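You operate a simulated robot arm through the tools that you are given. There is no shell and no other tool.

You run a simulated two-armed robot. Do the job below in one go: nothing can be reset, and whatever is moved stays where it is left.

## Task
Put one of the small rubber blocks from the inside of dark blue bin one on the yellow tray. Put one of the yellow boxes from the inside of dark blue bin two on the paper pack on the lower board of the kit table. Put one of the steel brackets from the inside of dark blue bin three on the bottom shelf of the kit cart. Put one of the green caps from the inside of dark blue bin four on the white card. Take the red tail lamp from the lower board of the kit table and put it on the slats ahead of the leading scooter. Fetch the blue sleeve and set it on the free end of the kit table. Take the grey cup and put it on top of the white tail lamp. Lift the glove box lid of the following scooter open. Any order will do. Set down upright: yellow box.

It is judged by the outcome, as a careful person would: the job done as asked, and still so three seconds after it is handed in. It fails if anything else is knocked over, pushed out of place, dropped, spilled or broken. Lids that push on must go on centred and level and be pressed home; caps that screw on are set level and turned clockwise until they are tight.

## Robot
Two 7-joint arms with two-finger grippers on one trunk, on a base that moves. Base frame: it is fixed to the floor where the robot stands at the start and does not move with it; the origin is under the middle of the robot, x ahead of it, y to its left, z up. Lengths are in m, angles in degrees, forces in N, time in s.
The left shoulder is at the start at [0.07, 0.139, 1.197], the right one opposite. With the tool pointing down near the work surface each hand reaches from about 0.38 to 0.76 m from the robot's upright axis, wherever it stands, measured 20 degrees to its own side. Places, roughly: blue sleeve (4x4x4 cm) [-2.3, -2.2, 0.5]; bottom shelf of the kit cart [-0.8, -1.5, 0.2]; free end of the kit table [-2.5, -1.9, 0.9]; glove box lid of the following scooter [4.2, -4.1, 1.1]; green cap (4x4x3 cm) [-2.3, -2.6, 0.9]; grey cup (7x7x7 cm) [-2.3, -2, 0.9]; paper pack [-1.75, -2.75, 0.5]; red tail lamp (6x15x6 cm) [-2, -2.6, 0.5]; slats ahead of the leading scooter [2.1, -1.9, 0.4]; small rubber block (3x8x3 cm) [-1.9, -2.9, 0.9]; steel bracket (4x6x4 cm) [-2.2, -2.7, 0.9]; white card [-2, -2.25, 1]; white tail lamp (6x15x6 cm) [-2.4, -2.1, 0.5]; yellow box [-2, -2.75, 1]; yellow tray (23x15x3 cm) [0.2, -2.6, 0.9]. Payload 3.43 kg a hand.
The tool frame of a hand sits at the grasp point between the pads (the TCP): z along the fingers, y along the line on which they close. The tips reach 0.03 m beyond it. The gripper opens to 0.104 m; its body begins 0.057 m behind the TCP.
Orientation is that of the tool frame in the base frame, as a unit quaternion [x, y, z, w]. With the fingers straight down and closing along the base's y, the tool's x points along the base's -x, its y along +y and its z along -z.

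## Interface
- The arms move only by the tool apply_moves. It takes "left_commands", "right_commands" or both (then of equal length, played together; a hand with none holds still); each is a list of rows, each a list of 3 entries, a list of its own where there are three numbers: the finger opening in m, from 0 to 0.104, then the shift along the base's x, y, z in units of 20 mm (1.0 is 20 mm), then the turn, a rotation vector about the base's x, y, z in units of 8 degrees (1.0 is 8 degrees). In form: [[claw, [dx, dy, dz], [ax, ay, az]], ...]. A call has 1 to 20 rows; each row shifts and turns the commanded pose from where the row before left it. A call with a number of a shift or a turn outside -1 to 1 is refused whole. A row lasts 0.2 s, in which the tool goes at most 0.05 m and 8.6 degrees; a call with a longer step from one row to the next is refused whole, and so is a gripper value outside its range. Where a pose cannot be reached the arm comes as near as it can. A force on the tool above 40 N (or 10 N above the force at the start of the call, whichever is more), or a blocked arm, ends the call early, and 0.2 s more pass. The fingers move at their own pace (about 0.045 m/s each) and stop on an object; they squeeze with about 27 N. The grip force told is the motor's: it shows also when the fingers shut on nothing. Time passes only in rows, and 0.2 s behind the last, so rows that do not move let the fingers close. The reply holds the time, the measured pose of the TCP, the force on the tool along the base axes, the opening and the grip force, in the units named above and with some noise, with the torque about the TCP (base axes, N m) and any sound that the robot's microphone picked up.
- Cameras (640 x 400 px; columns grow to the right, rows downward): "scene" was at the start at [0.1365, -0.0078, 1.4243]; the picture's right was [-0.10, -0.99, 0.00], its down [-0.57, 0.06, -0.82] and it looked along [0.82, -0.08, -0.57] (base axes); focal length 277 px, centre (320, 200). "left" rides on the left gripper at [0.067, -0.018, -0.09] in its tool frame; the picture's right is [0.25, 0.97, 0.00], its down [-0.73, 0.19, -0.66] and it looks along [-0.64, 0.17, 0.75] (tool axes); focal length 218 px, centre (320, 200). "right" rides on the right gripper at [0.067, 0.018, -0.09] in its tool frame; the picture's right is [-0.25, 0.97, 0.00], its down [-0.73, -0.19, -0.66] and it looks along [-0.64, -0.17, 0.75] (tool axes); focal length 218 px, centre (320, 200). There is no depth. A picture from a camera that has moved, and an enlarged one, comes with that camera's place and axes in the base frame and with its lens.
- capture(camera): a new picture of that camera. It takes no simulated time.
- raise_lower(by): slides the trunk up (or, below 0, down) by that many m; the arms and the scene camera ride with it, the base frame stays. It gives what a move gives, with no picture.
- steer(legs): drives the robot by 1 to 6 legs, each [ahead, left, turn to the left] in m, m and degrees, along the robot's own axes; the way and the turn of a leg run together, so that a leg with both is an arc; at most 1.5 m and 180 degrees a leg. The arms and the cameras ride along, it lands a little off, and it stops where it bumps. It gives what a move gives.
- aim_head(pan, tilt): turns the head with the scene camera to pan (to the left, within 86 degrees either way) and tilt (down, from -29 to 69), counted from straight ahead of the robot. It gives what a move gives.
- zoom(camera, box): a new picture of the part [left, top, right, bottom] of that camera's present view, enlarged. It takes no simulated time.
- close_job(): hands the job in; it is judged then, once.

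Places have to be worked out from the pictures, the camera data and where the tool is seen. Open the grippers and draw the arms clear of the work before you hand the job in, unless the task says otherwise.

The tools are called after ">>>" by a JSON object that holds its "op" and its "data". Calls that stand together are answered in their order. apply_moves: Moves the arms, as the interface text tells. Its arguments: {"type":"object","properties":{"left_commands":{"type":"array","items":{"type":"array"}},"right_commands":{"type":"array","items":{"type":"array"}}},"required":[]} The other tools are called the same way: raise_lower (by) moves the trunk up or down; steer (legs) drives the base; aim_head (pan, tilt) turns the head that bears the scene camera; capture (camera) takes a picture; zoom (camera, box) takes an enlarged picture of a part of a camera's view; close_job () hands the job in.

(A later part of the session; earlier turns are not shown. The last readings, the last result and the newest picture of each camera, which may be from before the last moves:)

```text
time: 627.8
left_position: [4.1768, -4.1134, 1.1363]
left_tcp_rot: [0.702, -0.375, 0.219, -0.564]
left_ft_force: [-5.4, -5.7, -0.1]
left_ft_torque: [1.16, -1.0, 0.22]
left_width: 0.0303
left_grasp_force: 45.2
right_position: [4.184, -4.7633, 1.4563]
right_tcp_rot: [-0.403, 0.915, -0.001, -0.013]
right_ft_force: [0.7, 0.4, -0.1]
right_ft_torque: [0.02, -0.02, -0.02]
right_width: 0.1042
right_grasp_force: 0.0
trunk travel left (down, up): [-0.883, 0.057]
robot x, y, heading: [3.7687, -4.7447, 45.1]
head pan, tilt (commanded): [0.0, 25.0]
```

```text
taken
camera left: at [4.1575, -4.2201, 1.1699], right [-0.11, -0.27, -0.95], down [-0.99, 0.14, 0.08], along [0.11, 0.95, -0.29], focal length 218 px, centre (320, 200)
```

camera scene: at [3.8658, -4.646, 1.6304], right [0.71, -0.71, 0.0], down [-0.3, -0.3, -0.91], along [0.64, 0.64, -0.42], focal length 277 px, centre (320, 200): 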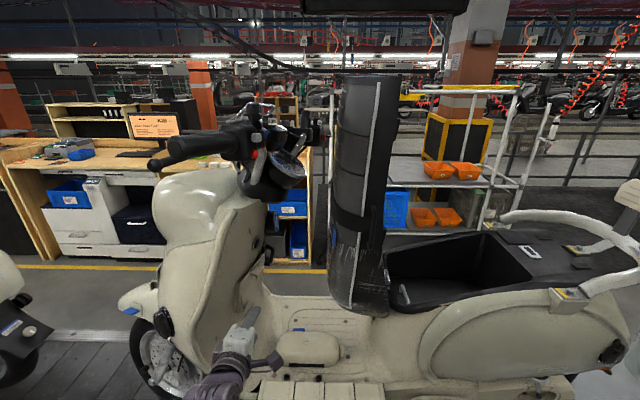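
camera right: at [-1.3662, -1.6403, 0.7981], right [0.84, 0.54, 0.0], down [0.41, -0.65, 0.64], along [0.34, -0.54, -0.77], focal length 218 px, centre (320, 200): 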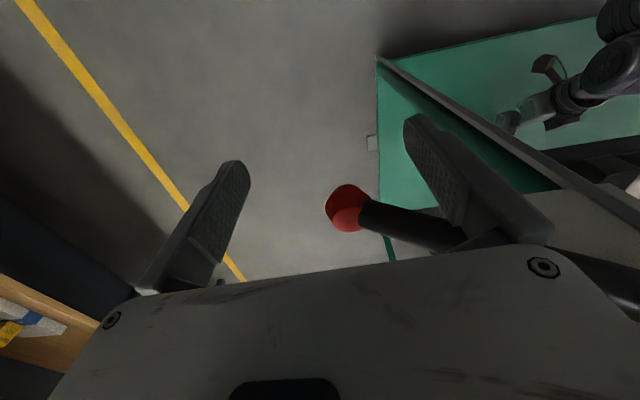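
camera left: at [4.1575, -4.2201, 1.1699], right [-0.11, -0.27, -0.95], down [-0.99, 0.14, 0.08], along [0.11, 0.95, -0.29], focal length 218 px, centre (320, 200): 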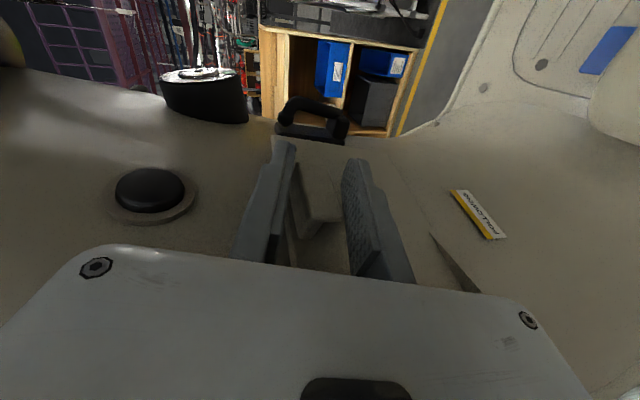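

The tab is gripped (3 cm). I make a small test pull outward along the expected arc (bottom hinge) and read the forces.

>>> {"op": "apply_moves", "data": {"left_commands": [[0.01, [0.345, -0.345, -0.11], [0.23, 0.23, 0]], [0.01, [0.345, -0.345, -0.12], [0.23, 0.23, 0]], [0.01, [0, 0, 0], [0, 0, 0]]]}}

>>> {"op": "capture", "data": {"camera": "left"}}

>>> {"op": "zoom", "data": {"camera": "scene", "box": [190, 190, 350, 290]}}

```text
time: 628.6
left_position: [4.1823, -4.1219, 1.1308]
left_tcp_rot: [0.693, -0.396, 0.183, -0.574]
left_ft_force: [-29.5, -0.2, -4.5]
left_ft_torque: [1.56, -0.81, 1.19]
left_width: 0.0316
left_grasp_force: 45.5
right_position: [4.1772, -4.7601, 1.4594]
right_tcp_rot: [-0.404, 0.915, -0.003, -0.012]
right_ft_force: [-0.4, 0.7, 0.7]
right_ft_torque: [0.0, 0.0, 0.01]
right_width: 0.1041
right_grasp_force: 0.1
trunk travel left (down, up): [-0.883, 0.057]
robot x, y, heading: [3.7703, -4.7474, 45.1]
head pan, tilt (commanded): [0.0, 25.0]
```

```text
taken
camera left: at [4.1655, -4.2308, 1.1591], right [-0.17, -0.22, -0.96], down [-0.98, 0.12, 0.15], along [0.08, 0.97, -0.23], focal length 218 px, centre (320, 200)
```

left: 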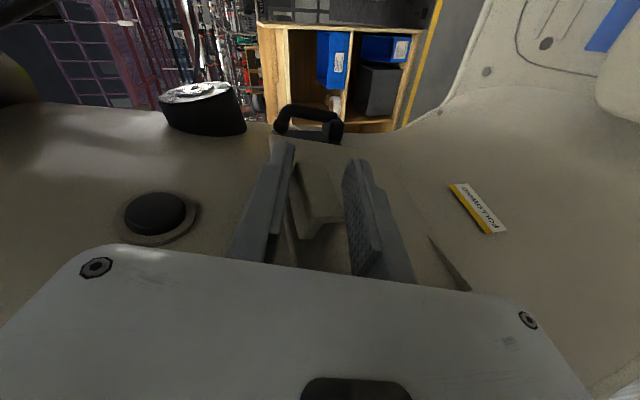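

```text
4.00 times, centred on (270, 240) of scene
camera zoom: at [3.8592, -4.6428, 1.6305], right [0.71, -0.7, 0.0], down [-0.29, -0.3, -0.91], along [0.64, 0.64, -0.42], focal length 1107 px, centre (520, 40)
```

zoom: 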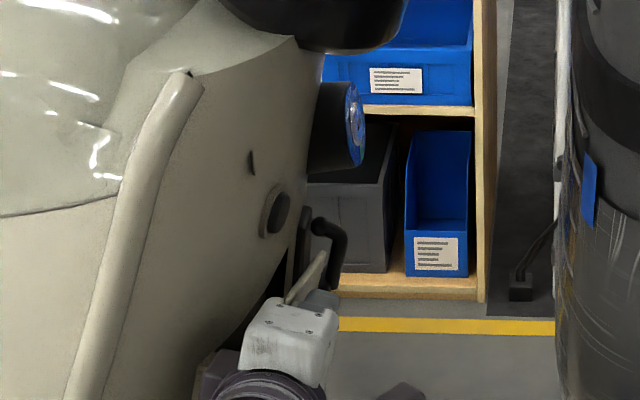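

The lid follows (gap behind it is growing) but there is a sideways force, since its hinge axis is turned ~16°. I adjust the pull direction along its true normal and continue in small steps.

>>> {"op": "apply_moves", "data": {"left_commands": [[0.01, [0.1, -0.6, -0.15], [0.33, 0.19, 0]], [0.01, [0.28, -0.5, -0.18], [0.33, 0.19, 0]], [0.01, [0.28, -0.5, -0.2], [0.33, 0.19, 0]], [0.01, [0, 0, 0], [0, 0, 0]]]}}

>>> {"op": "capture", "data": {"camera": "left"}}

>>> {"op": "zoom", "data": {"camera": "scene", "box": [190, 190, 350, 290]}}

```text
time: 629.2
left_position: [4.1835, -4.1216, 1.1286]
left_tcp_rot: [0.674, -0.414, 0.135, -0.597]
left_ft_force: [-11.2, 3.8, -4.9]
left_ft_torque: [0.83, -0.88, -1.71]
left_width: 0.0313
left_grasp_force: 44.7
right_position: [4.1842, -4.7615, 1.4569]
right_tcp_rot: [-0.403, 0.915, -0.001, -0.014]
right_ft_force: [0.1, -0.4, 0.6]
right_ft_torque: [-0.01, 0.05, 0.0]
right_width: 0.1038
right_grasp_force: 0.1
trunk travel left (down, up): [-0.883, 0.057]
robot x, y, heading: [3.7684, -4.7419, 45.1]
head pan, tilt (commanded): [0.0, 25.0]
stopped in row 2 (left hand): the force on the tool passed its limit at 41 N (the readings are from after the stop); the commanded pose is now the measured one
```

```text
taken
camera left: at [4.1705, -4.2333, 1.1478], right [-0.23, -0.13, -0.97], down [-0.97, 0.08, 0.22], along [0.05, 0.99, -0.14], focal length 218 px, centre (320, 200)
```

left: 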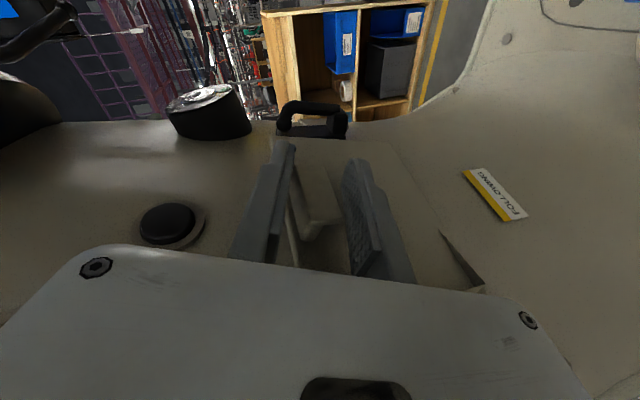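

```text
4.00 times, centred on (270, 240) of scene
camera zoom: at [3.8676, -4.6432, 1.6303], right [0.71, -0.71, 0.0], down [-0.3, -0.3, -0.91], along [0.64, 0.64, -0.42], focal length 1107 px, centre (520, 40)
```

zoom: 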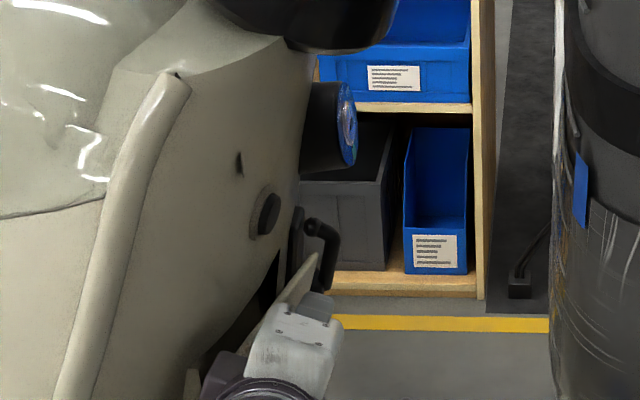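

The lid is opening (dark gap behind it is clearly larger). The grip is getting strained by the rotation, so I release the tab and see how the lid stays.

>>> {"op": "apply_moves", "data": {"left_commands": [[0.04, [0, 0, 0], [0, 0, 0]], [0.056, [0, 0, 0], [0, 0, 0]], [0.056, [0, 0, 0], [0, 0, 0]]]}}

>>> {"op": "capture", "data": {"camera": "left"}}

>>> {"op": "zoom", "data": {"camera": "scene", "box": [210, 200, 330, 275]}}

```text
time: 630.0
left_position: [4.1861, -4.1238, 1.1298]
left_tcp_rot: [0.672, -0.416, 0.137, -0.597]
left_ft_force: [0.3, -0.9, -0.1]
left_ft_torque: [0.02, -0.01, 0.02]
left_width: 0.0559
left_grasp_force: 0.1
right_position: [4.1855, -4.7625, 1.4564]
right_tcp_rot: [-0.403, 0.915, -0.001, -0.013]
right_ft_force: [0.0, -1.8, 0.5]
right_ft_torque: [-0.03, -0.04, -0.04]
right_width: 0.1038
right_grasp_force: 0.1
trunk travel left (down, up): [-0.883, 0.057]
robot x, y, heading: [3.7701, -4.7446, 45.0]
head pan, tilt (commanded): [0.0, 25.0]
```

```text
taken
camera left: at [4.1727, -4.2351, 1.1484], right [-0.23, -0.13, -0.97], down [-0.97, 0.09, 0.22], along [0.06, 0.99, -0.14], focal length 218 px, centre (320, 200)
```

left: 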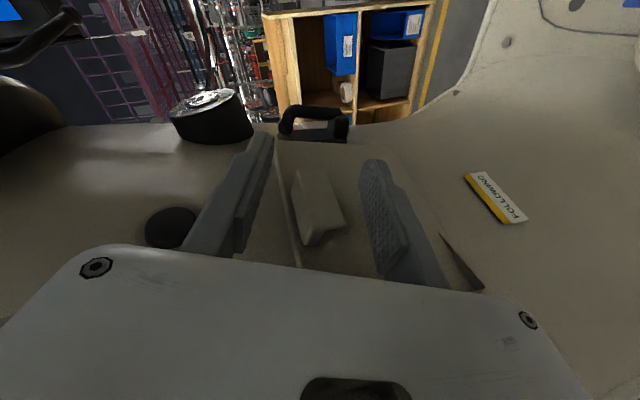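

```text
5.33 times, centred on (270, 238) of scene
camera zoom: at [3.8687, -4.6437, 1.63], right [0.71, -0.71, 0.0], down [-0.3, -0.3, -0.91], along [0.64, 0.64, -0.42], focal length 1476 px, centre (587, 0)
```

zoom: 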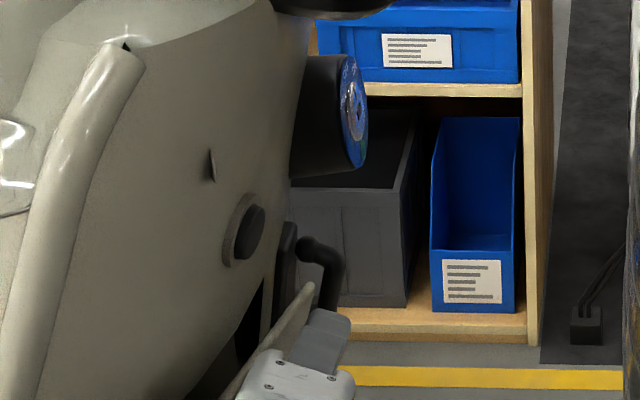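

The lid stays ajar where I left it; its hinge seems heavily damped, so I'll pull much more slowly. I re-grip the tab and pull in 3 mm steps along the arc.

>>> {"op": "apply_moves", "data": {"left_commands": [[0.03, [0, 0, 0], [0, 0, 0]], [0.015, [0, 0, 0], [0, 0, 0]], [0.01, [0, 0, 0], [0, 0, 0]], [0.01, [0.068, -0.121, -0.045], [0, 0, 0]], [0.01, [0.068, -0.121, -0.045], [0, 0, 0]], [0.01, [0.068, -0.121, -0.045], [0, 0, 0]], [0.01, [0.068, -0.121, -0.05], [0, 0, 0]], [0.01, [0.068, -0.121, -0.05], [0, 0, 0]], [0.01, [0.068, -0.121, -0.05], [0, 0, 0]], [0.01, [0.068, -0.121, -0.055], [0.04, 0.023, 0]], [0.01, [0.068, -0.121, -0.055], [0.04, 0.023, 0]], [0.01, [0.068, -0.121, -0.055], [0.04, 0.023, 0]], [0.01, [0.068, -0.121, -0.06], [0.084, 0.047, 0]], [0.01, [0.068, -0.121, -0.06], [0.084, 0.047, 0]], [0.01, [0.068, -0.121, -0.06], [0.084, 0.047, 0]], [0.01, [0, 0, 0], [0, 0, 0]]]}}

>>> {"op": "capture", "data": {"camera": "left"}}

>>> {"op": "zoom", "data": {"camera": "scene", "box": [210, 200, 330, 275]}}

```text
time: 633.6
left_position: [4.1794, -4.113, 1.1334]
left_tcp_rot: [0.638, -0.436, 0.074, -0.63]
left_ft_force: [9.6, -19.8, -7.4]
left_ft_torque: [0.92, -1.58, 1.05]
left_width: 0.0312
left_grasp_force: 45.4
right_position: [4.1875, -4.7662, 1.4553]
right_tcp_rot: [-0.402, 0.915, 0.0, -0.014]
right_ft_force: [0.0, 0.4, -0.2]
right_ft_torque: [-0.01, -0.05, -0.01]
right_width: 0.1039
right_grasp_force: 0.1
trunk travel left (down, up): [-0.883, 0.057]
robot x, y, heading: [3.7692, -4.7446, 44.9]
head pan, tilt (commanded): [0.0, 25.0]
stopped in row 16 (left hand): the arm was blocked; the commanded pose is now the measured one
```

```text
taken
camera left: at [4.1695, -4.2266, 1.1357], right [-0.3, 0.0, -0.96], down [-0.95, 0.02, 0.3], along [0.02, 1.0, 0.0], focal length 218 px, centre (320, 200)
```

left: 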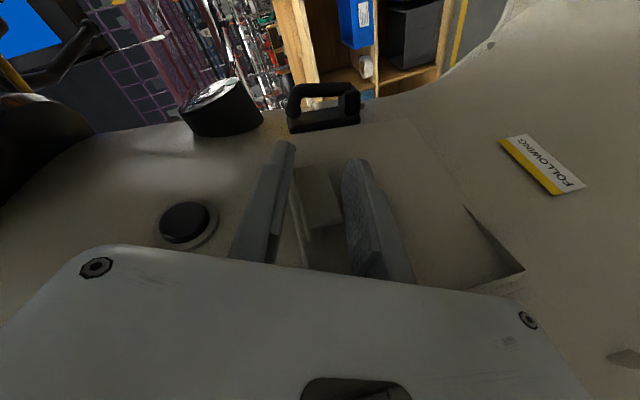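

```text
5.33 times, centred on (270, 238) of scene
camera zoom: at [3.8701, -4.6472, 1.6294], right [0.71, -0.71, 0.0], down [-0.3, -0.3, -0.91], along [0.64, 0.64, -0.42], focal length 1476 px, centre (587, 0)
```

zoom: 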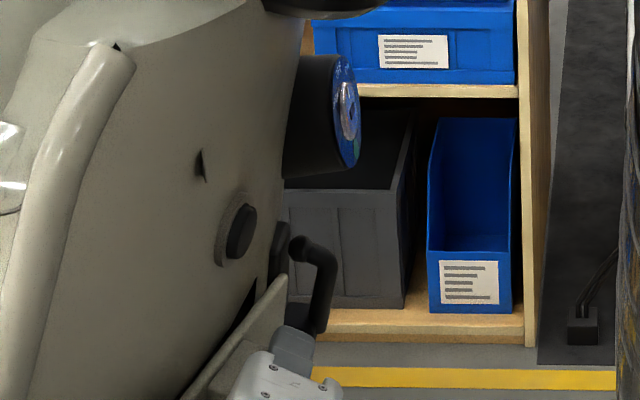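

The arm got blocked (its own geometry) and pushed the lid back. I release and withdraw the hand, then shift the base so the arm has more room.

>>> {"op": "apply_moves", "data": {"left_commands": [[0.056, [0, 0, 0], [0, 0, 0]], [0.06, [0, 0, 0], [0, 0, 0]], [0.06, [-0.3, -0.5, 0], [0, 0, 0]], [0.06, [-0.6, -0.7, 0], [0, 0, 0]], [0.06, [-0.6, -0.7, 0], [0, 0, 0]], [0.06, [-0.6, -0.7, 0], [0, 0, 0]], [0.06, [-0.6, -0.7, 0], [0, 0, 0]], [0.06, [-0.6, -0.7, 0], [0, 0, 0]], [0.06, [-0.6, -0.7, 0], [0, 0, 0]], [0.06, [-0.6, -0.7, 0], [0, 0, 0]], [0.06, [0, 0, 0], [0, 0, 0]]]}}

>>> {"op": "capture", "data": {"camera": "scene"}}

>>> {"op": "zoom", "data": {"camera": "scene", "box": [210, 200, 330, 275]}}

```text
time: 634.4
left_position: [4.1788, -4.1148, 1.1406]
left_tcp_rot: [0.634, -0.441, 0.072, -0.631]
left_ft_force: [13.7, -13.0, -4.7]
left_ft_torque: [-0.65, -0.54, -0.43]
left_width: 0.0573
left_grasp_force: 0.1
right_position: [4.1884, -4.7671, 1.4557]
right_tcp_rot: [-0.4, 0.916, -0.001, -0.015]
right_ft_force: [-0.2, -0.2, -0.3]
right_ft_torque: [-0.01, 0.01, 0.02]
right_width: 0.1039
right_grasp_force: 0.1
trunk travel left (down, up): [-0.883, 0.057]
robot x, y, heading: [3.7663, -4.7446, 44.6]
head pan, tilt (commanded): [0.0, 25.0]
stopped in row 3 (left hand): the force on the tool passed its limit at 47 N (the readings are from after the stop); the commanded pose is now the measured one
```

```text
taken
camera scene: at [3.8723, -4.6472, 1.6299], right [0.7, -0.71, 0.0], down [-0.3, -0.3, -0.91], along [0.64, 0.64, -0.42], focal length 277 px, centre (320, 200)
```

scene: 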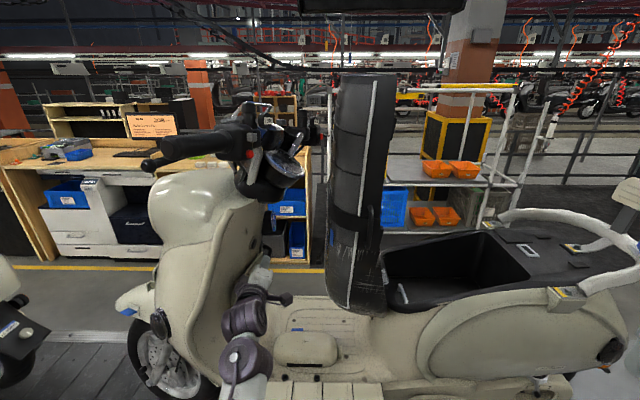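

```text
5.33 times, centred on (270, 238) of scene
camera zoom: at [3.8723, -4.6472, 1.6299], right [0.7, -0.71, 0.0], down [-0.3, -0.3, -0.91], along [0.64, 0.64, -0.42], focal length 1476 px, centre (587, 0)
```

zoom: 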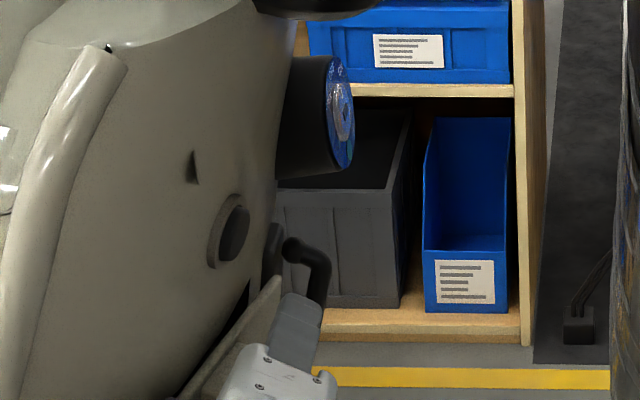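

The hand's inner side is pressing on the shield. I first move it outward (away from the lid), then retract.

>>> {"op": "apply_moves", "data": {"left_commands": [[0.065, [0.25, -0.44, 0], [0, 0, 0]], [0.065, [0.25, -0.44, 0], [0, 0, 0]], [0.065, [0.25, -0.44, 0], [0, 0, 0]], [0.065, [0.25, -0.44, 0], [0, 0, 0]], [0.065, [0, 0, 0], [0, 0, 0]]]}}

>>> {"op": "apply_moves", "data": {"left_commands": [[0.06, [-0.6, -0.7, 0], [0, 0, 0]], [0.06, [-0.6, -0.7, 0], [0, 0, 0]], [0.06, [-0.6, -0.7, 0], [0, 0, 0]], [0.06, [-0.6, -0.7, 0], [0, 0, 0]], [0.06, [-0.6, -0.7, 0], [0, 0, 0]], [0.06, [-0.6, -0.7, 0], [0, 0, 0]], [0.06, [0, 0, 0], [0, 0, 0]]]}}

>>> {"op": "zoom", "data": {"camera": "scene", "box": [210, 190, 330, 265]}}

```text
time: 635.0
left_position: [4.1816, -4.1161, 1.1424]
left_tcp_rot: [-0.631, 0.448, -0.059, 0.631]
left_ft_force: [16.7, -22.6, -12.7]
left_ft_torque: [-1.33, -0.69, -0.49]
left_width: 0.0632
left_grasp_force: 0.0
right_position: [4.1881, -4.7674, 1.4564]
right_tcp_rot: [-0.399, 0.917, -0.001, -0.014]
right_ft_force: [-0.9, 0.1, 0.4]
right_ft_torque: [-0.01, -0.01, 0.0]
right_width: 0.1041
right_grasp_force: 0.1
trunk travel left (down, up): [-0.883, 0.057]
robot x, y, heading: [3.7711, -4.7453, 44.4]
head pan, tilt (commanded): [0.0, 25.0]
stopped in row 3 (left hand): the force on the tool passed its limit at 44 N (the readings are from after the stop); the commanded pose is now the measured one
```

```text
time: 635.3
left_position: [4.1817, -4.1162, 1.1431]
left_tcp_rot: [0.631, -0.45, 0.059, -0.629]
left_ft_force: [8.1, -4.7, -5.5]
left_ft_torque: [-0.37, -0.33, -0.22]
left_width: 0.0604
left_grasp_force: 0.4
right_position: [4.1901, -4.7688, 1.4555]
right_tcp_rot: [-0.397, 0.918, 0.0, -0.016]
right_ft_force: [-0.3, 0.0, 0.6]
right_ft_torque: [-0.01, -0.01, -0.01]
right_width: 0.1039
right_grasp_force: 0.0
trunk travel left (down, up): [-0.883, 0.057]
robot x, y, heading: [3.7721, -4.7422, 44.3]
head pan, tilt (commanded): [0.0, 25.0]
stopped in row 1 (left hand): the force on the tool passed its limit at 56 N (the readings are from after the stop); the commanded pose is now the measured one
```

```text
5.33 times, centred on (270, 228) of scene
camera zoom: at [3.8744, -4.6468, 1.63], right [0.7, -0.71, 0.0], down [-0.3, -0.3, -0.91], along [0.65, 0.64, -0.42], focal length 1476 px, centre (587, 53)
```

zoom: 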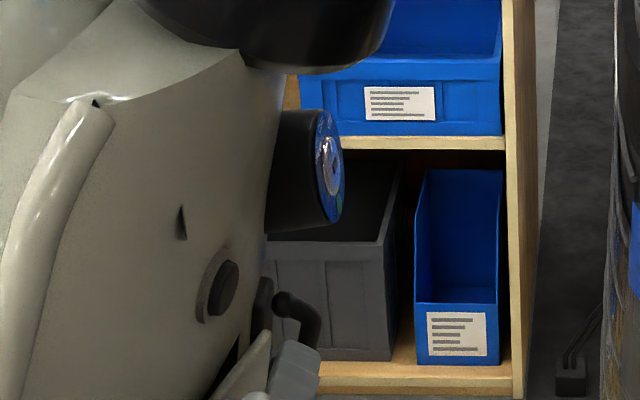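

The arm can't move outward in this posture, so I withdraw by driving the base back 0.12 m (the fingers slide off sideways from the tab).

>>> {"op": "steer", "data": {"legs": [[-0.12, 0, 0]]}}

>>> {"op": "capture", "data": {"camera": "scene"}}

>>> {"op": "capture", "data": {"camera": "left"}}

```text
time: 636.6
left_position: [4.0946, -4.1935, 1.1406]
left_tcp_rot: [0.633, -0.448, 0.058, -0.629]
left_ft_force: [-0.6, 0.5, -0.1]
left_ft_torque: [0.02, -0.04, 0.0]
left_width: 0.0595
left_grasp_force: 0.0
right_position: [4.1061, -4.8448, 1.4552]
right_tcp_rot: [-0.399, 0.917, -0.002, -0.016]
right_ft_force: [1.6, -0.6, 0.9]
right_ft_torque: [-0.04, 0.06, 0.02]
right_width: 0.1042
right_grasp_force: 0.1
trunk travel left (down, up): [-0.883, 0.057]
robot x, y, heading: [3.6863, -4.8296, 44.6]
head pan, tilt (commanded): [0.0, 25.0]
```

```text
taken
camera scene: at [3.7898, -4.724, 1.6295], right [0.7, -0.71, 0.0], down [-0.3, -0.3, -0.9], along [0.64, 0.64, -0.43], focal length 277 px, centre (320, 200)
```

scene: 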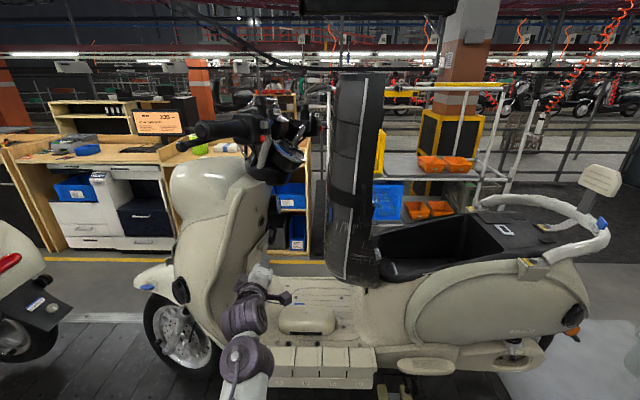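

```text
taken
camera left: at [4.086, -4.3069, 1.1416], right [-0.33, 0.03, -0.94], down [-0.94, 0.01, 0.33], along [0.02, 1.0, 0.02], focal length 218 px, centre (320, 200)
```

left: 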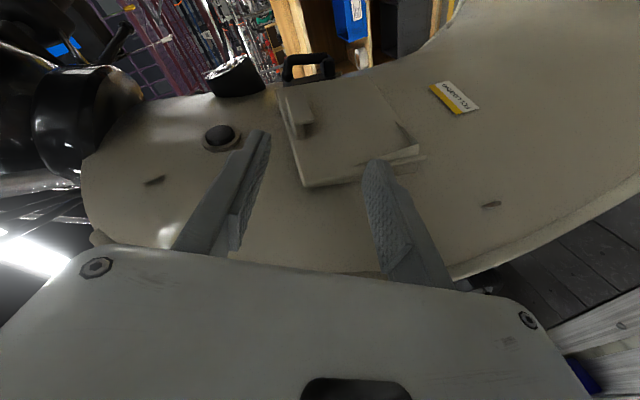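

The hand is free and this view shows the lid well. I zoom in to understand its hinge.

>>> {"op": "zoom", "data": {"camera": "left", "box": [255, 60, 455, 185]}}

>>> {"op": "zoom", "data": {"camera": "scene", "box": [225, 190, 325, 252]}}

```text
3.20 times, centred on (355, 122) of left
camera zoom: at [4.086, -4.3069, 1.1416], right [-0.33, 0.03, -0.94], down [-0.94, 0.01, 0.33], along [0.02, 1.0, 0.02], focal length 698 px, centre (208, 448)
```

zoom: 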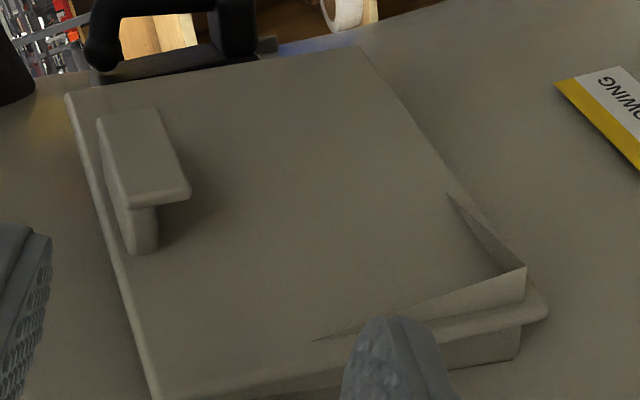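

```text
6.40 times, centred on (275, 221) of scene
camera zoom: at [3.7898, -4.724, 1.6295], right [0.7, -0.71, 0.0], down [-0.3, -0.3, -0.9], along [0.64, 0.64, -0.43], focal length 1771 px, centre (608, 66)
```

zoom: 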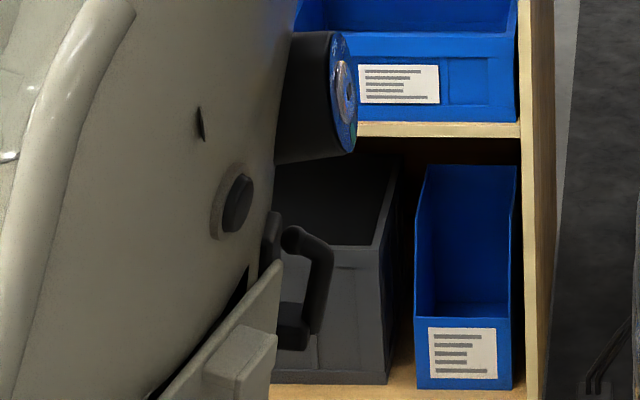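

The tab is a Γ-shaped pull plate near the lid's top; the lid tips outward from a bottom hinge. I back off 0.1 m, shift the base 0.17 m toward the rear, and re-orient the hand so it is parallel to the lid.

>>> {"op": "steer", "data": {"legs": [[-0.1, 0, 0], [0, -0.17, 0]]}}

>>> {"op": "apply_moves", "data": {"left_commands": [[0.056, [0, 0, 0], [-0.48, -0.555, 0.151]], [0.056, [0, 0, 0], [-0.48, -0.555, 0.151]], [0.056, [0, 0, 0], [-0.48, -0.555, 0.151]], [0.056, [-0.7, 0.7, 0], [0, 0, -0.8]], [0.056, [-0.7, 0.7, 0], [0, 0, -0.8]], [0.056, [-0.7, 0.7, 0], [0, 0, 0]], [0.056, [-0.7, 0.7, 0], [0, 0, 0]], [0.056, [-0.7, 0.7, 0], [0, 0, 0]], [0.056, [-0.7, 0.7, 0], [0, 0, 0]], [0.056, [-0.7, 0.7, 0], [0, 0, 0]], [0.056, [-0.7, 0.7, 0], [0, 0, 0]], [0.056, [0, 0, 0], [0, 0, 0]]]}}

>>> {"op": "capture", "data": {"camera": "left"}}

>>> {"op": "capture", "data": {"camera": "scene"}}

```text
time: 638.8
left_position: [4.1387, -4.3848, 1.1434]
left_tcp_rot: [0.633, -0.446, 0.058, -0.63]
left_ft_force: [-1.6, 0.6, 0.3]
left_ft_torque: [-0.01, 0.0, -0.02]
left_width: 0.06
left_grasp_force: 0.0
right_position: [4.1495, -5.035, 1.4574]
right_tcp_rot: [-0.399, 0.917, -0.003, -0.013]
right_ft_force: [0.2, -0.4, 1.0]
right_ft_torque: [-0.02, -0.02, 0.0]
right_width: 0.1041
right_grasp_force: 0.1
trunk travel left (down, up): [-0.883, 0.057]
robot x, y, heading: [3.7404, -5.0236, 44.5]
head pan, tilt (commanded): [0.0, 25.0]
```

```text
time: 641.4
left_position: [4.0289, -4.2727, 1.1442]
left_tcp_rot: [0.652, -0.417, 0.222, -0.593]
left_ft_force: [1.3, 0.0, 0.5]
left_ft_torque: [0.04, 0.01, 0.02]
left_width: 0.0562
left_grasp_force: 0.0
right_position: [4.1523, -5.0373, 1.4565]
right_tcp_rot: [-0.399, 0.917, -0.002, -0.014]
right_ft_force: [-0.4, -0.7, 0.8]
right_ft_torque: [0.0, 0.0, -0.04]
right_width: 0.1041
right_grasp_force: 0.1
trunk travel left (down, up): [-0.883, 0.057]
robot x, y, heading: [3.7357, -5.022, 44.6]
head pan, tilt (commanded): [0.0, 25.0]
```

```text
taken
camera left: at [4.0002, -4.381, 1.1651], right [-0.13, -0.16, -0.98], down [-0.97, 0.21, 0.1], along [0.19, 0.96, -0.18], focal length 218 px, centre (320, 200)
```

left: 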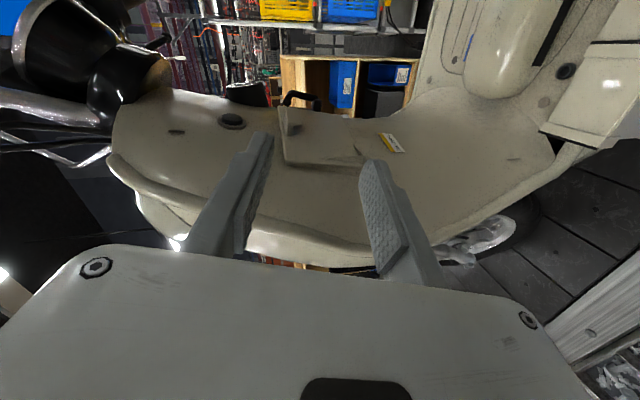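

```text
taken
camera scene: at [3.8358, -4.9179, 1.63], right [0.7, -0.71, 0.0], down [-0.3, -0.3, -0.91], along [0.64, 0.64, -0.42], focal length 277 px, centre (320, 200)
```

scene: 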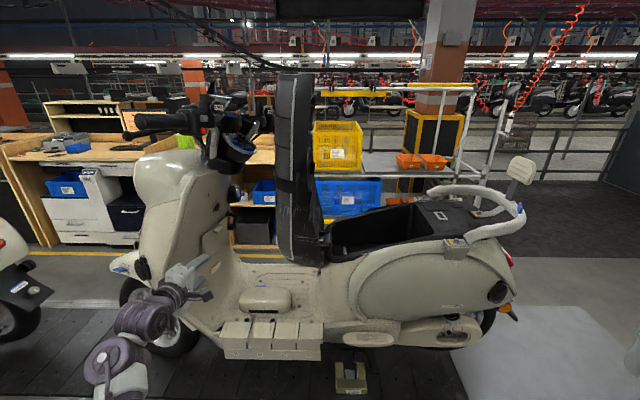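

The hand orientation now matches the lid's lean. I drive 0.15 m forward and fine-adjust toward the tab.

>>> {"op": "steer", "data": {"legs": [[0.15, 0, 0]]}}

>>> {"op": "capture", "data": {"camera": "left"}}

```text
time: 642.8
left_position: [4.1317, -4.1707, 1.1468]
left_tcp_rot: [0.651, -0.417, 0.222, -0.594]
left_ft_force: [-1.0, 0.2, 0.9]
left_ft_torque: [-0.02, 0.0, -0.02]
left_width: 0.0558
left_grasp_force: 0.0
right_position: [4.2564, -4.9356, 1.4573]
right_tcp_rot: [-0.4, 0.917, -0.001, -0.011]
right_ft_force: [0.0, -0.3, 0.7]
right_ft_torque: [0.02, -0.02, -0.06]
right_width: 0.1042
right_grasp_force: 0.1
trunk travel left (down, up): [-0.883, 0.057]
robot x, y, heading: [3.8393, -4.9119, 44.5]
head pan, tilt (commanded): [0.0, 25.0]
```

```text
taken
camera left: at [4.1044, -4.2778, 1.1668], right [-0.13, -0.15, -0.98], down [-0.97, 0.21, 0.1], along [0.19, 0.96, -0.18], focal length 218 px, centre (320, 200)
```

left: 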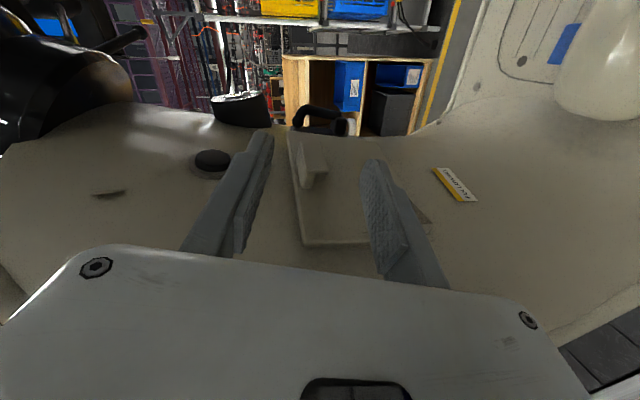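

The tab is centred vertically between the fingers. I move in diagonally so it enters between them.

>>> {"op": "apply_moves", "data": {"left_commands": [[0.056, [0.45, 0.6, -0.1], [0, 0, 0]], [0.056, [0.45, 0.6, -0.1], [0, 0, 0]], [0.056, [0.45, 0.65, -0.1], [0, 0, 0]], [0.056, [0.45, 0.65, -0.1], [0, 0, 0]], [0.056, [0.4, 0.6, -0.1], [0, 0, 0]], [0.056, [0, 0, 0], [0, 0, 0]]]}}

>>> {"op": "capture", "data": {"camera": "left"}}

```text
time: 644.1
left_position: [4.1751, -4.1123, 1.1395]
left_tcp_rot: [0.65, -0.417, 0.221, -0.595]
left_ft_force: [-12.4, -24.2, 4.2]
left_ft_torque: [0.29, 0.12, 1.65]
left_width: 0.0558
left_grasp_force: 0.1
right_position: [4.254, -4.9413, 1.4576]
right_tcp_rot: [-0.401, 0.916, 0.001, -0.011]
right_ft_force: [0.1, 0.7, -0.5]
right_ft_torque: [0.0, 0.0, 0.02]
right_width: 0.1041
right_grasp_force: 0.1
trunk travel left (down, up): [-0.883, 0.057]
robot x, y, heading: [3.8409, -4.9171, 44.6]
head pan, tilt (commanded): [0.0, 25.0]
```

```text
taken
camera left: at [4.1463, -4.2211, 1.16], right [-0.13, -0.15, -0.98], down [-0.97, 0.21, 0.1], along [0.19, 0.97, -0.17], focal length 218 px, centre (320, 200)
```

left: 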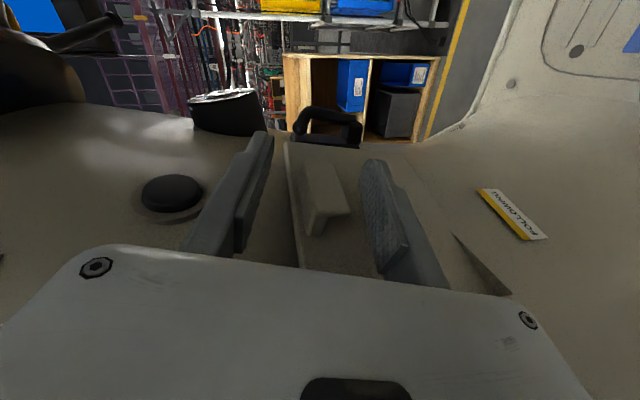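

The gripper body's inner side touches the lid's near corner. I back off slightly and yaw the hand +18° so the body stays clear, then approach again.

>>> {"op": "apply_moves", "data": {"left_commands": [[0.056, [-0.53, -0.88, 0], [0, 0, 0]], [0.056, [-0.53, -0.88, 0], [0, 0, 0.8]], [0.056, [0, 0, 0], [0, 0, 0.8]], [0.056, [0, 0, 0], [0, 0, 0.7]], [0.056, [0, 0, 0], [0, 0, 0]]]}}

>>> {"op": "capture", "data": {"camera": "left"}}

```text
time: 645.4
left_position: [4.1567, -4.1412, 1.1354]
left_tcp_rot: [0.711, -0.306, 0.124, -0.621]
left_ft_force: [0.8, 0.0, -0.2]
left_ft_torque: [0.04, 0.01, 0.0]
left_width: 0.0563
left_grasp_force: 0.3
right_position: [4.2575, -4.9325, 1.4568]
right_tcp_rot: [-0.4, 0.917, -0.002, -0.013]
right_ft_force: [-0.7, -0.5, -0.5]
right_ft_torque: [0.0, -0.06, -0.01]
right_width: 0.1041
right_grasp_force: 0.1
trunk travel left (down, up): [-0.883, 0.057]
robot x, y, heading: [3.8407, -4.9122, 44.8]
head pan, tilt (commanded): [0.0, 25.0]
```

```text
taken
camera left: at [4.1634, -4.2529, 1.1557], right [-0.08, -0.19, -0.98], down [-0.99, -0.11, 0.1], along [-0.12, 0.98, -0.18], focal length 218 px, centre (320, 200)
```

left: 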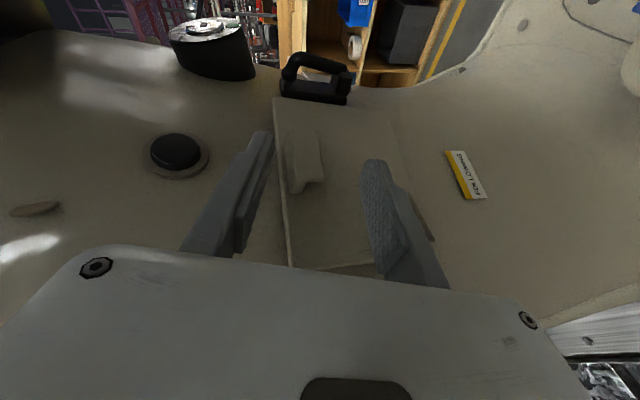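

The hand now faces the lid well and the tab lies between the fingers. I raise ~5 mm, advance 3 cm and close.

>>> {"op": "apply_moves", "data": {"left_commands": [[0.056, [0.13, 0.36, 0.15], [0, 0, 0]], [0.056, [0.13, 0.36, 0.1], [0, 0, 0]], [0.056, [0.13, 0.36, 0], [0, 0, 0]], [0.056, [0.13, 0.36, 0], [0, 0, 0]], [0.056, [0, 0, 0], [0, 0, 0]]]}}

>>> {"op": "capture", "data": {"camera": "left"}}

```text
time: 646.5
left_position: [4.1674, -4.1125, 1.1382]
left_tcp_rot: [0.711, -0.308, 0.125, -0.62]
left_ft_force: [-0.4, 0.6, 0.6]
left_ft_torque: [0.0, 0.0, 0.02]
left_width: 0.0559
left_grasp_force: 0.5
right_position: [4.2591, -4.9345, 1.457]
right_tcp_rot: [-0.4, 0.917, 0.0, -0.013]
right_ft_force: [0.5, -0.9, -0.3]
right_ft_torque: [0.0, 0.02, -0.02]
right_width: 0.1038
right_grasp_force: 0.1
trunk travel left (down, up): [-0.883, 0.057]
robot x, y, heading: [3.8432, -4.9122, 44.6]
head pan, tilt (commanded): [0.0, 25.0]
```

```text
taken
camera left: at [4.1753, -4.2245, 1.1599], right [-0.08, -0.19, -0.98], down [-0.99, -0.1, 0.1], along [-0.12, 0.98, -0.18], focal length 218 px, centre (320, 200)
```

left: 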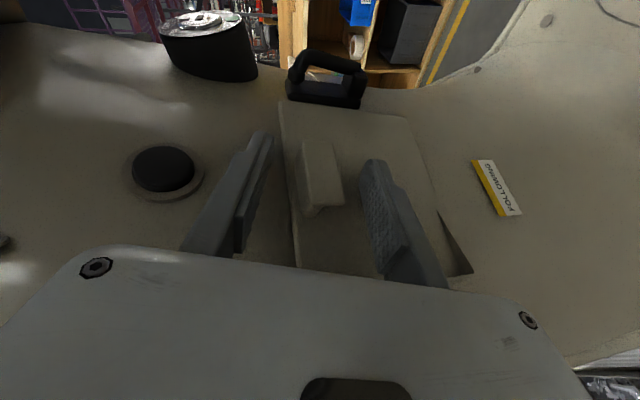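

No contact, tab centred. I close on it.

>>> {"op": "apply_moves", "data": {"left_commands": [[0.045, [0, 0, 0], [0, 0, 0]], [0.03, [0, 0, 0], [0, 0, 0]], [0.02, [0, 0, 0], [0, 0, 0]], [0.015, [0, 0, 0], [0, 0, 0]], [0.015, [0, 0, 0], [0, 0, 0]]]}}

>>> {"op": "capture", "data": {"camera": "left"}}

```text
time: 647.8
left_position: [4.1686, -4.1123, 1.1403]
left_tcp_rot: [0.709, -0.308, 0.125, -0.622]
left_ft_force: [3.4, 5.8, 6.6]
left_ft_torque: [1.34, -0.76, -0.51]
left_width: 0.0341
left_grasp_force: 45.3
right_position: [4.2575, -4.9332, 1.4574]
right_tcp_rot: [-0.399, 0.917, 0.0, -0.014]
right_ft_force: [-0.1, 0.6, -0.4]
right_ft_torque: [-0.03, -0.01, 0.0]
right_width: 0.1042
right_grasp_force: 0.2
trunk travel left (down, up): [-0.883, 0.057]
robot x, y, heading: [3.8446, -4.9135, 44.8]
head pan, tilt (commanded): [0.0, 25.0]
```

```text
taken
camera left: at [4.1756, -4.2242, 1.1615], right [-0.08, -0.19, -0.98], down [-0.99, -0.11, 0.1], along [-0.12, 0.98, -0.18], focal length 218 px, centre (320, 200)
```

left: 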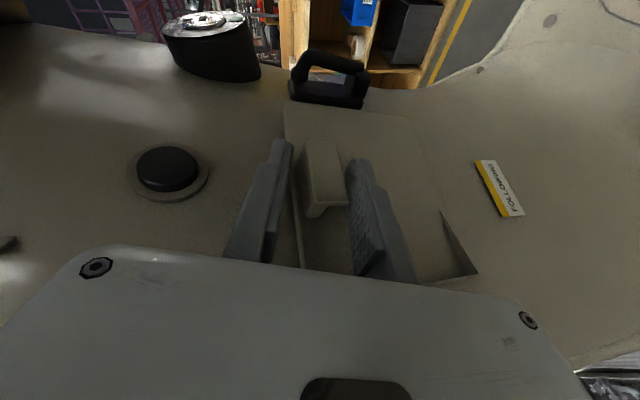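

Gripped. Now a slow pull along the arc: 4 mm and 1° per step.

>>> {"op": "apply_moves", "data": {"left_commands": [[0.015, [0.0955, -0.17, -0.045], [0.1125, 0.063, 0]], [0.015, [0.0955, -0.17, -0.05], [0.1125, 0.063, 0]], [0.015, [0.0955, -0.17, -0.053], [0.1125, 0.063, 0]], [0.015, [0.0955, -0.17, -0.056], [0.1125, 0.063, 0]], [0.015, [0.0945, -0.168, -0.06], [0.1125, 0.063, 0]], [0.015, [0.094, -0.167, -0.064], [0.1125, 0.063, 0]], [0.015, [0, 0, 0], [0, 0, 0]]]}}

>>> {"op": "zoom", "data": {"camera": "scene", "box": [190, 190, 310, 265]}}

>>> {"op": "capture", "data": {"camera": "left"}}

```text
time: 649.4
left_position: [4.1781, -4.1323, 1.1308]
left_tcp_rot: [0.685, -0.329, 0.091, -0.644]
left_ft_force: [-0.7, 11.3, 4.3]
left_ft_torque: [1.43, -0.53, -0.47]
left_width: 0.0359
left_grasp_force: 45.5
right_position: [4.258, -4.9301, 1.4567]
right_tcp_rot: [-0.4, 0.916, -0.003, -0.013]
right_ft_force: [0.5, -0.3, 0.4]
right_ft_torque: [0.01, -0.03, 0.02]
right_width: 0.1042
right_grasp_force: 0.1
trunk travel left (down, up): [-0.883, 0.057]
robot x, y, heading: [3.8424, -4.9124, 44.8]
head pan, tilt (commanded): [0.0, 25.0]
```

```text
5.33 times, centred on (250, 228) of scene
camera zoom: at [3.9412, -4.8105, 1.6299], right [0.7, -0.71, 0.0], down [-0.3, -0.3, -0.91], along [0.64, 0.64, -0.42], focal length 1476 px, centre (693, 53)
```

zoom: 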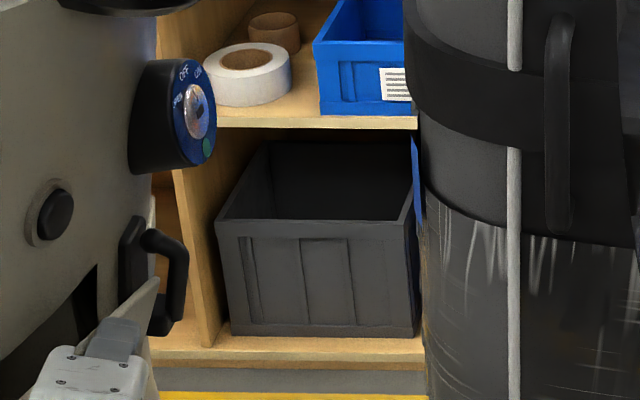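

```text
taken
camera left: at [4.1863, -4.2442, 1.141], right [-0.13, -0.1, -0.99], down [-0.98, -0.12, 0.14], along [-0.13, 0.99, -0.08], focal length 218 px, centre (320, 200)
```

left: 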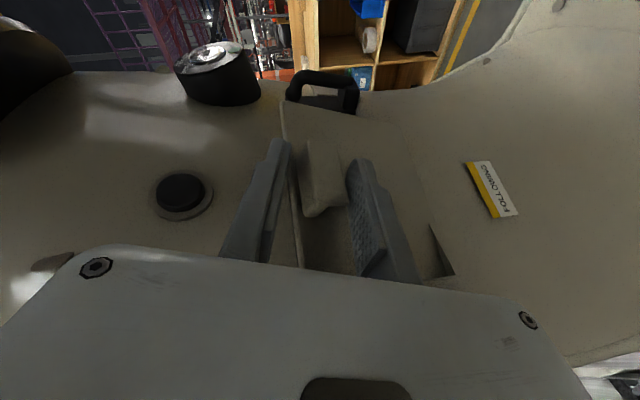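

It works: the lid follows with only ~10 N. I continue along the arc for another ~16°.

>>> {"op": "apply_moves", "data": {"left_commands": [[0.015, [0.0924, -0.1644, -0.0668], [0.1125, 0.063, 0]], [0.015, [0.0924, -0.1644, -0.0668], [0.1125, 0.063, 0]], [0.015, [0.0912, -0.1623, -0.0733], [0.1125, 0.063, 0]], [0.015, [0.0912, -0.1623, -0.0733], [0.1125, 0.063, 0]], [0.015, [0.0899, -0.16, -0.0797], [0.1125, 0.063, 0]], [0.015, [0.0899, -0.16, -0.0797], [0.1125, 0.063, 0]], [0.015, [0.0885, -0.1574, -0.0861], [0.1125, 0.063, 0]], [0.015, [0.0885, -0.1574, -0.0861], [0.1125, 0.063, 0]], [0.015, [0.0869, -0.1547, -0.0923], [0.1125, 0.063, 0]], [0.015, [0.0869, -0.1547, -0.0923], [0.1125, 0.063, 0]], [0.015, [0.0853, -0.1518, -0.0985], [0.1125, 0.063, 0]], [0.015, [0.0853, -0.1518, -0.0985], [0.1125, 0.063, 0]], [0.015, [0, 0, 0], [0, 0, 0]]]}}

>>> {"op": "zoom", "data": {"camera": "scene", "box": [190, 190, 310, 265]}}

>>> {"op": "capture", "data": {"camera": "left"}}

```text
time: 651.9
left_position: [4.1901, -4.1573, 1.1064]
left_tcp_rot: [-0.635, 0.361, -0.018, 0.682]
left_ft_force: [-2.3, 26.1, -10.6]
left_ft_torque: [0.9, -0.32, -0.82]
left_width: 0.0377
left_grasp_force: 44.5
right_position: [4.2603, -4.9262, 1.4556]
right_tcp_rot: [-0.401, 0.916, -0.002, -0.016]
right_ft_force: [0.4, -0.6, 0.6]
right_ft_torque: [0.02, 0.04, -0.02]
right_width: 0.1039
right_grasp_force: 0.1
trunk travel left (down, up): [-0.883, 0.057]
robot x, y, heading: [3.8429, -4.9142, 44.9]
head pan, tilt (commanded): [0.0, 25.0]
stopped in row 12 (left hand): the force on the tool passed its limit at 40 N (the readings are from after the stop); the commanded pose is now the measured one
```

```text
5.33 times, centred on (250, 228) of scene
camera zoom: at [3.9449, -4.8058, 1.6296], right [0.71, -0.71, 0.0], down [-0.3, -0.3, -0.9], along [0.64, 0.64, -0.43], focal length 1476 px, centre (693, 53)
```

zoom: 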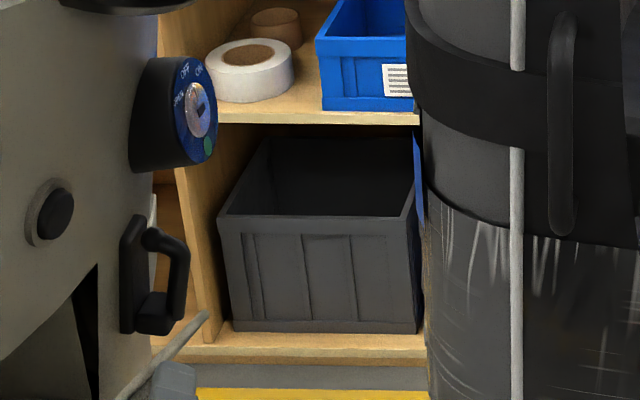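

```text
taken
camera left: at [4.2011, -4.2693, 1.0967], right [-0.23, 0.06, -0.97], down [-0.96, -0.17, 0.22], along [-0.15, 0.98, 0.1], focal length 218 px, centre (320, 200)
```

left: 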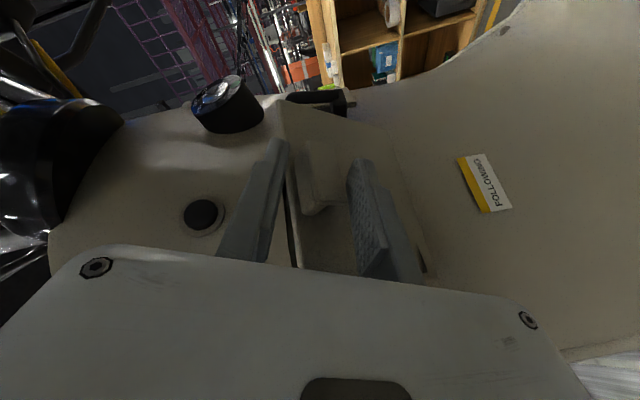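

The lid is now clearly tipped out (~18°). From the measured path the hinge radius is ≈0.20 m and the tab now moves more downward; I continue with the corrected tangent.

>>> {"op": "apply_moves", "data": {"left_commands": [[0.015, [0.0627, -0.1116, -0.1194], [0.109, 0.061, 0]], [0.015, [0.0627, -0.1116, -0.1194], [0.109, 0.061, 0]], [0.015, [0.0606, -0.1079, -0.1237], [0.109, 0.061, 0]], [0.015, [0.0606, -0.1079, -0.1237], [0.109, 0.061, 0]], [0.015, [0.0585, -0.1041, -0.128], [0.109, 0.061, 0]], [0.015, [0.0585, -0.1041, -0.128], [0.109, 0.061, 0]], [0.015, [0.0563, -0.1001, -0.1321], [0.109, 0.061, 0]], [0.015, [0.0563, -0.1001, -0.1321], [0.109, 0.061, 0]], [0.015, [0.054, -0.096, -0.136], [0.109, 0.061, 0]], [0.015, [0.054, -0.096, -0.136], [0.109, 0.061, 0]], [0.015, [0.0516, -0.0918, -0.1398], [0.109, 0.061, 0]], [0.015, [0.0516, -0.0918, -0.1398], [0.109, 0.061, 0]], [0.015, [0, 0, 0], [0, 0, 0]]]}}

>>> {"op": "zoom", "data": {"camera": "scene", "box": [190, 190, 310, 265]}}

>>> {"op": "capture", "data": {"camera": "left"}}

```text
time: 654.7
left_position: [4.2072, -4.1888, 1.0798]
left_tcp_rot: [-0.565, 0.399, 0.044, 0.72]
left_ft_force: [-0.4, -0.8, -0.4]
left_ft_torque: [0.03, -0.01, -0.02]
left_width: 0.0152
left_grasp_force: 0.0
right_position: [4.2585, -4.933, 1.4562]
right_tcp_rot: [-0.4, 0.916, -0.002, -0.012]
right_ft_force: [-0.9, -0.5, -0.5]
right_ft_torque: [-0.02, 0.0, 0.02]
right_width: 0.104
right_grasp_force: 0.1
trunk travel left (down, up): [-0.883, 0.057]
robot x, y, heading: [3.8445, -4.9168, 44.8]
head pan, tilt (commanded): [0.0, 25.0]
```

```text
5.33 times, centred on (250, 228) of scene
camera zoom: at [3.9418, -4.8125, 1.63], right [0.7, -0.71, 0.0], down [-0.3, -0.3, -0.91], along [0.64, 0.64, -0.42], focal length 1476 px, centre (693, 53)
```

zoom: 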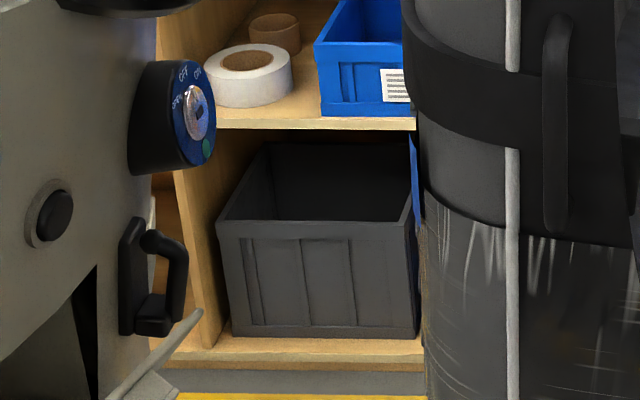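

```text
taken
camera left: at [4.2148, -4.2981, 1.0481], right [-0.33, 0.25, -0.91], down [-0.94, -0.21, 0.28], along [-0.12, 0.95, 0.3], focal length 218 px, centre (320, 200)
```

left: 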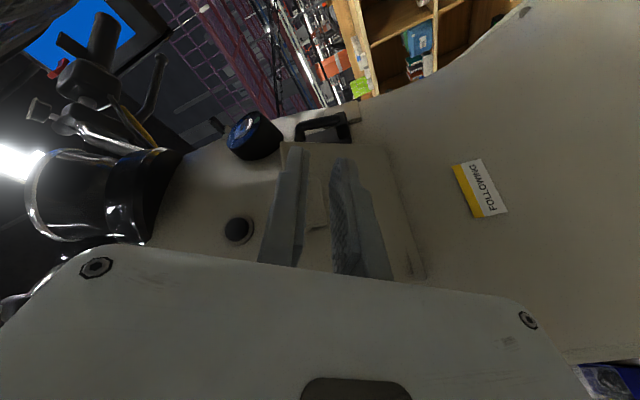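

The tab slipped out, but the lid stays open about 20°. The gap behind its top edge is now several centimetres, so I can push it open from behind. I withdraw the hand to look.

>>> {"op": "apply_moves", "data": {"left_commands": [[0.015, [0.25, -0.44, 0], [0, 0, 0]], [0.015, [0.25, -0.44, 0], [0, 0, 0]], [0.015, [-0.5, -0.75, 0.3], [0, 0, 0]], [0.015, [-0.5, -0.75, 0.3], [0, 0, 0]], [0.015, [-0.5, -0.75, 0.3], [0, 0, 0]], [0.015, [-0.5, -0.75, 0.3], [0, 0, 0]], [0.015, [-0.5, -0.75, 0.3], [0, 0, 0]], [0.015, [-0.5, -0.75, 0.3], [0, 0, 0]], [0.015, [0, 0, 0], [0, 0, 0]]]}}

>>> {"op": "zoom", "data": {"camera": "scene", "box": [150, 190, 310, 290]}}

>>> {"op": "capture", "data": {"camera": "left"}}

```text
time: 656.6
left_position: [4.1535, -4.2452, 1.2124]
left_tcp_rot: [-0.511, 0.366, 0.077, 0.774]
left_ft_force: [0.3, 0.2, -0.4]
left_ft_torque: [0.0, -0.01, 0.0]
left_width: 0.0151
left_grasp_force: 0.1
right_position: [4.2576, -4.9324, 1.4565]
right_tcp_rot: [-0.401, 0.916, -0.001, -0.013]
right_ft_force: [0.0, 0.5, -0.2]
right_ft_torque: [0.02, 0.02, -0.02]
right_width: 0.104
right_grasp_force: 0.2
trunk travel left (down, up): [-0.883, 0.057]
robot x, y, heading: [3.8424, -4.912, 44.7]
head pan, tilt (commanded): [0.0, 25.0]
stopped in row 9 (left hand): the arm was blocked; the commanded pose is now the measured one
```

```text
4.00 times, centred on (230, 240) of scene
camera zoom: at [3.9418, -4.8125, 1.63], right [0.7, -0.71, 0.0], down [-0.3, -0.3, -0.91], along [0.64, 0.64, -0.42], focal length 1107 px, centre (680, 40)
```

zoom: 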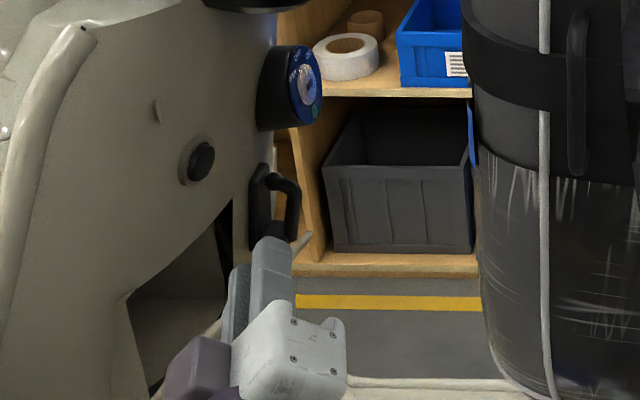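

```text
taken
camera left: at [4.1655, -4.3465, 1.1633], right [-0.3, 0.39, -0.87], down [-0.94, -0.28, 0.19], along [-0.17, 0.88, 0.45], focal length 218 px, centre (320, 200)
```

left: 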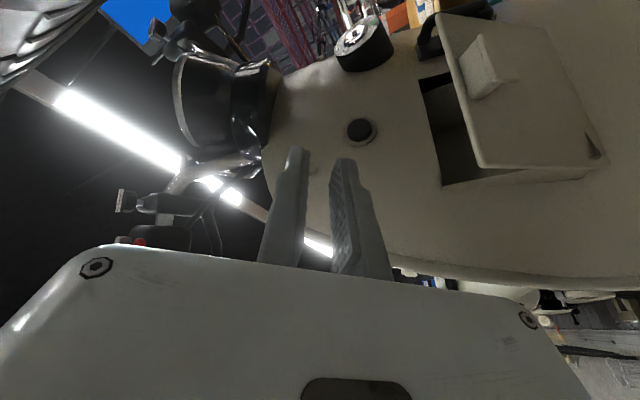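

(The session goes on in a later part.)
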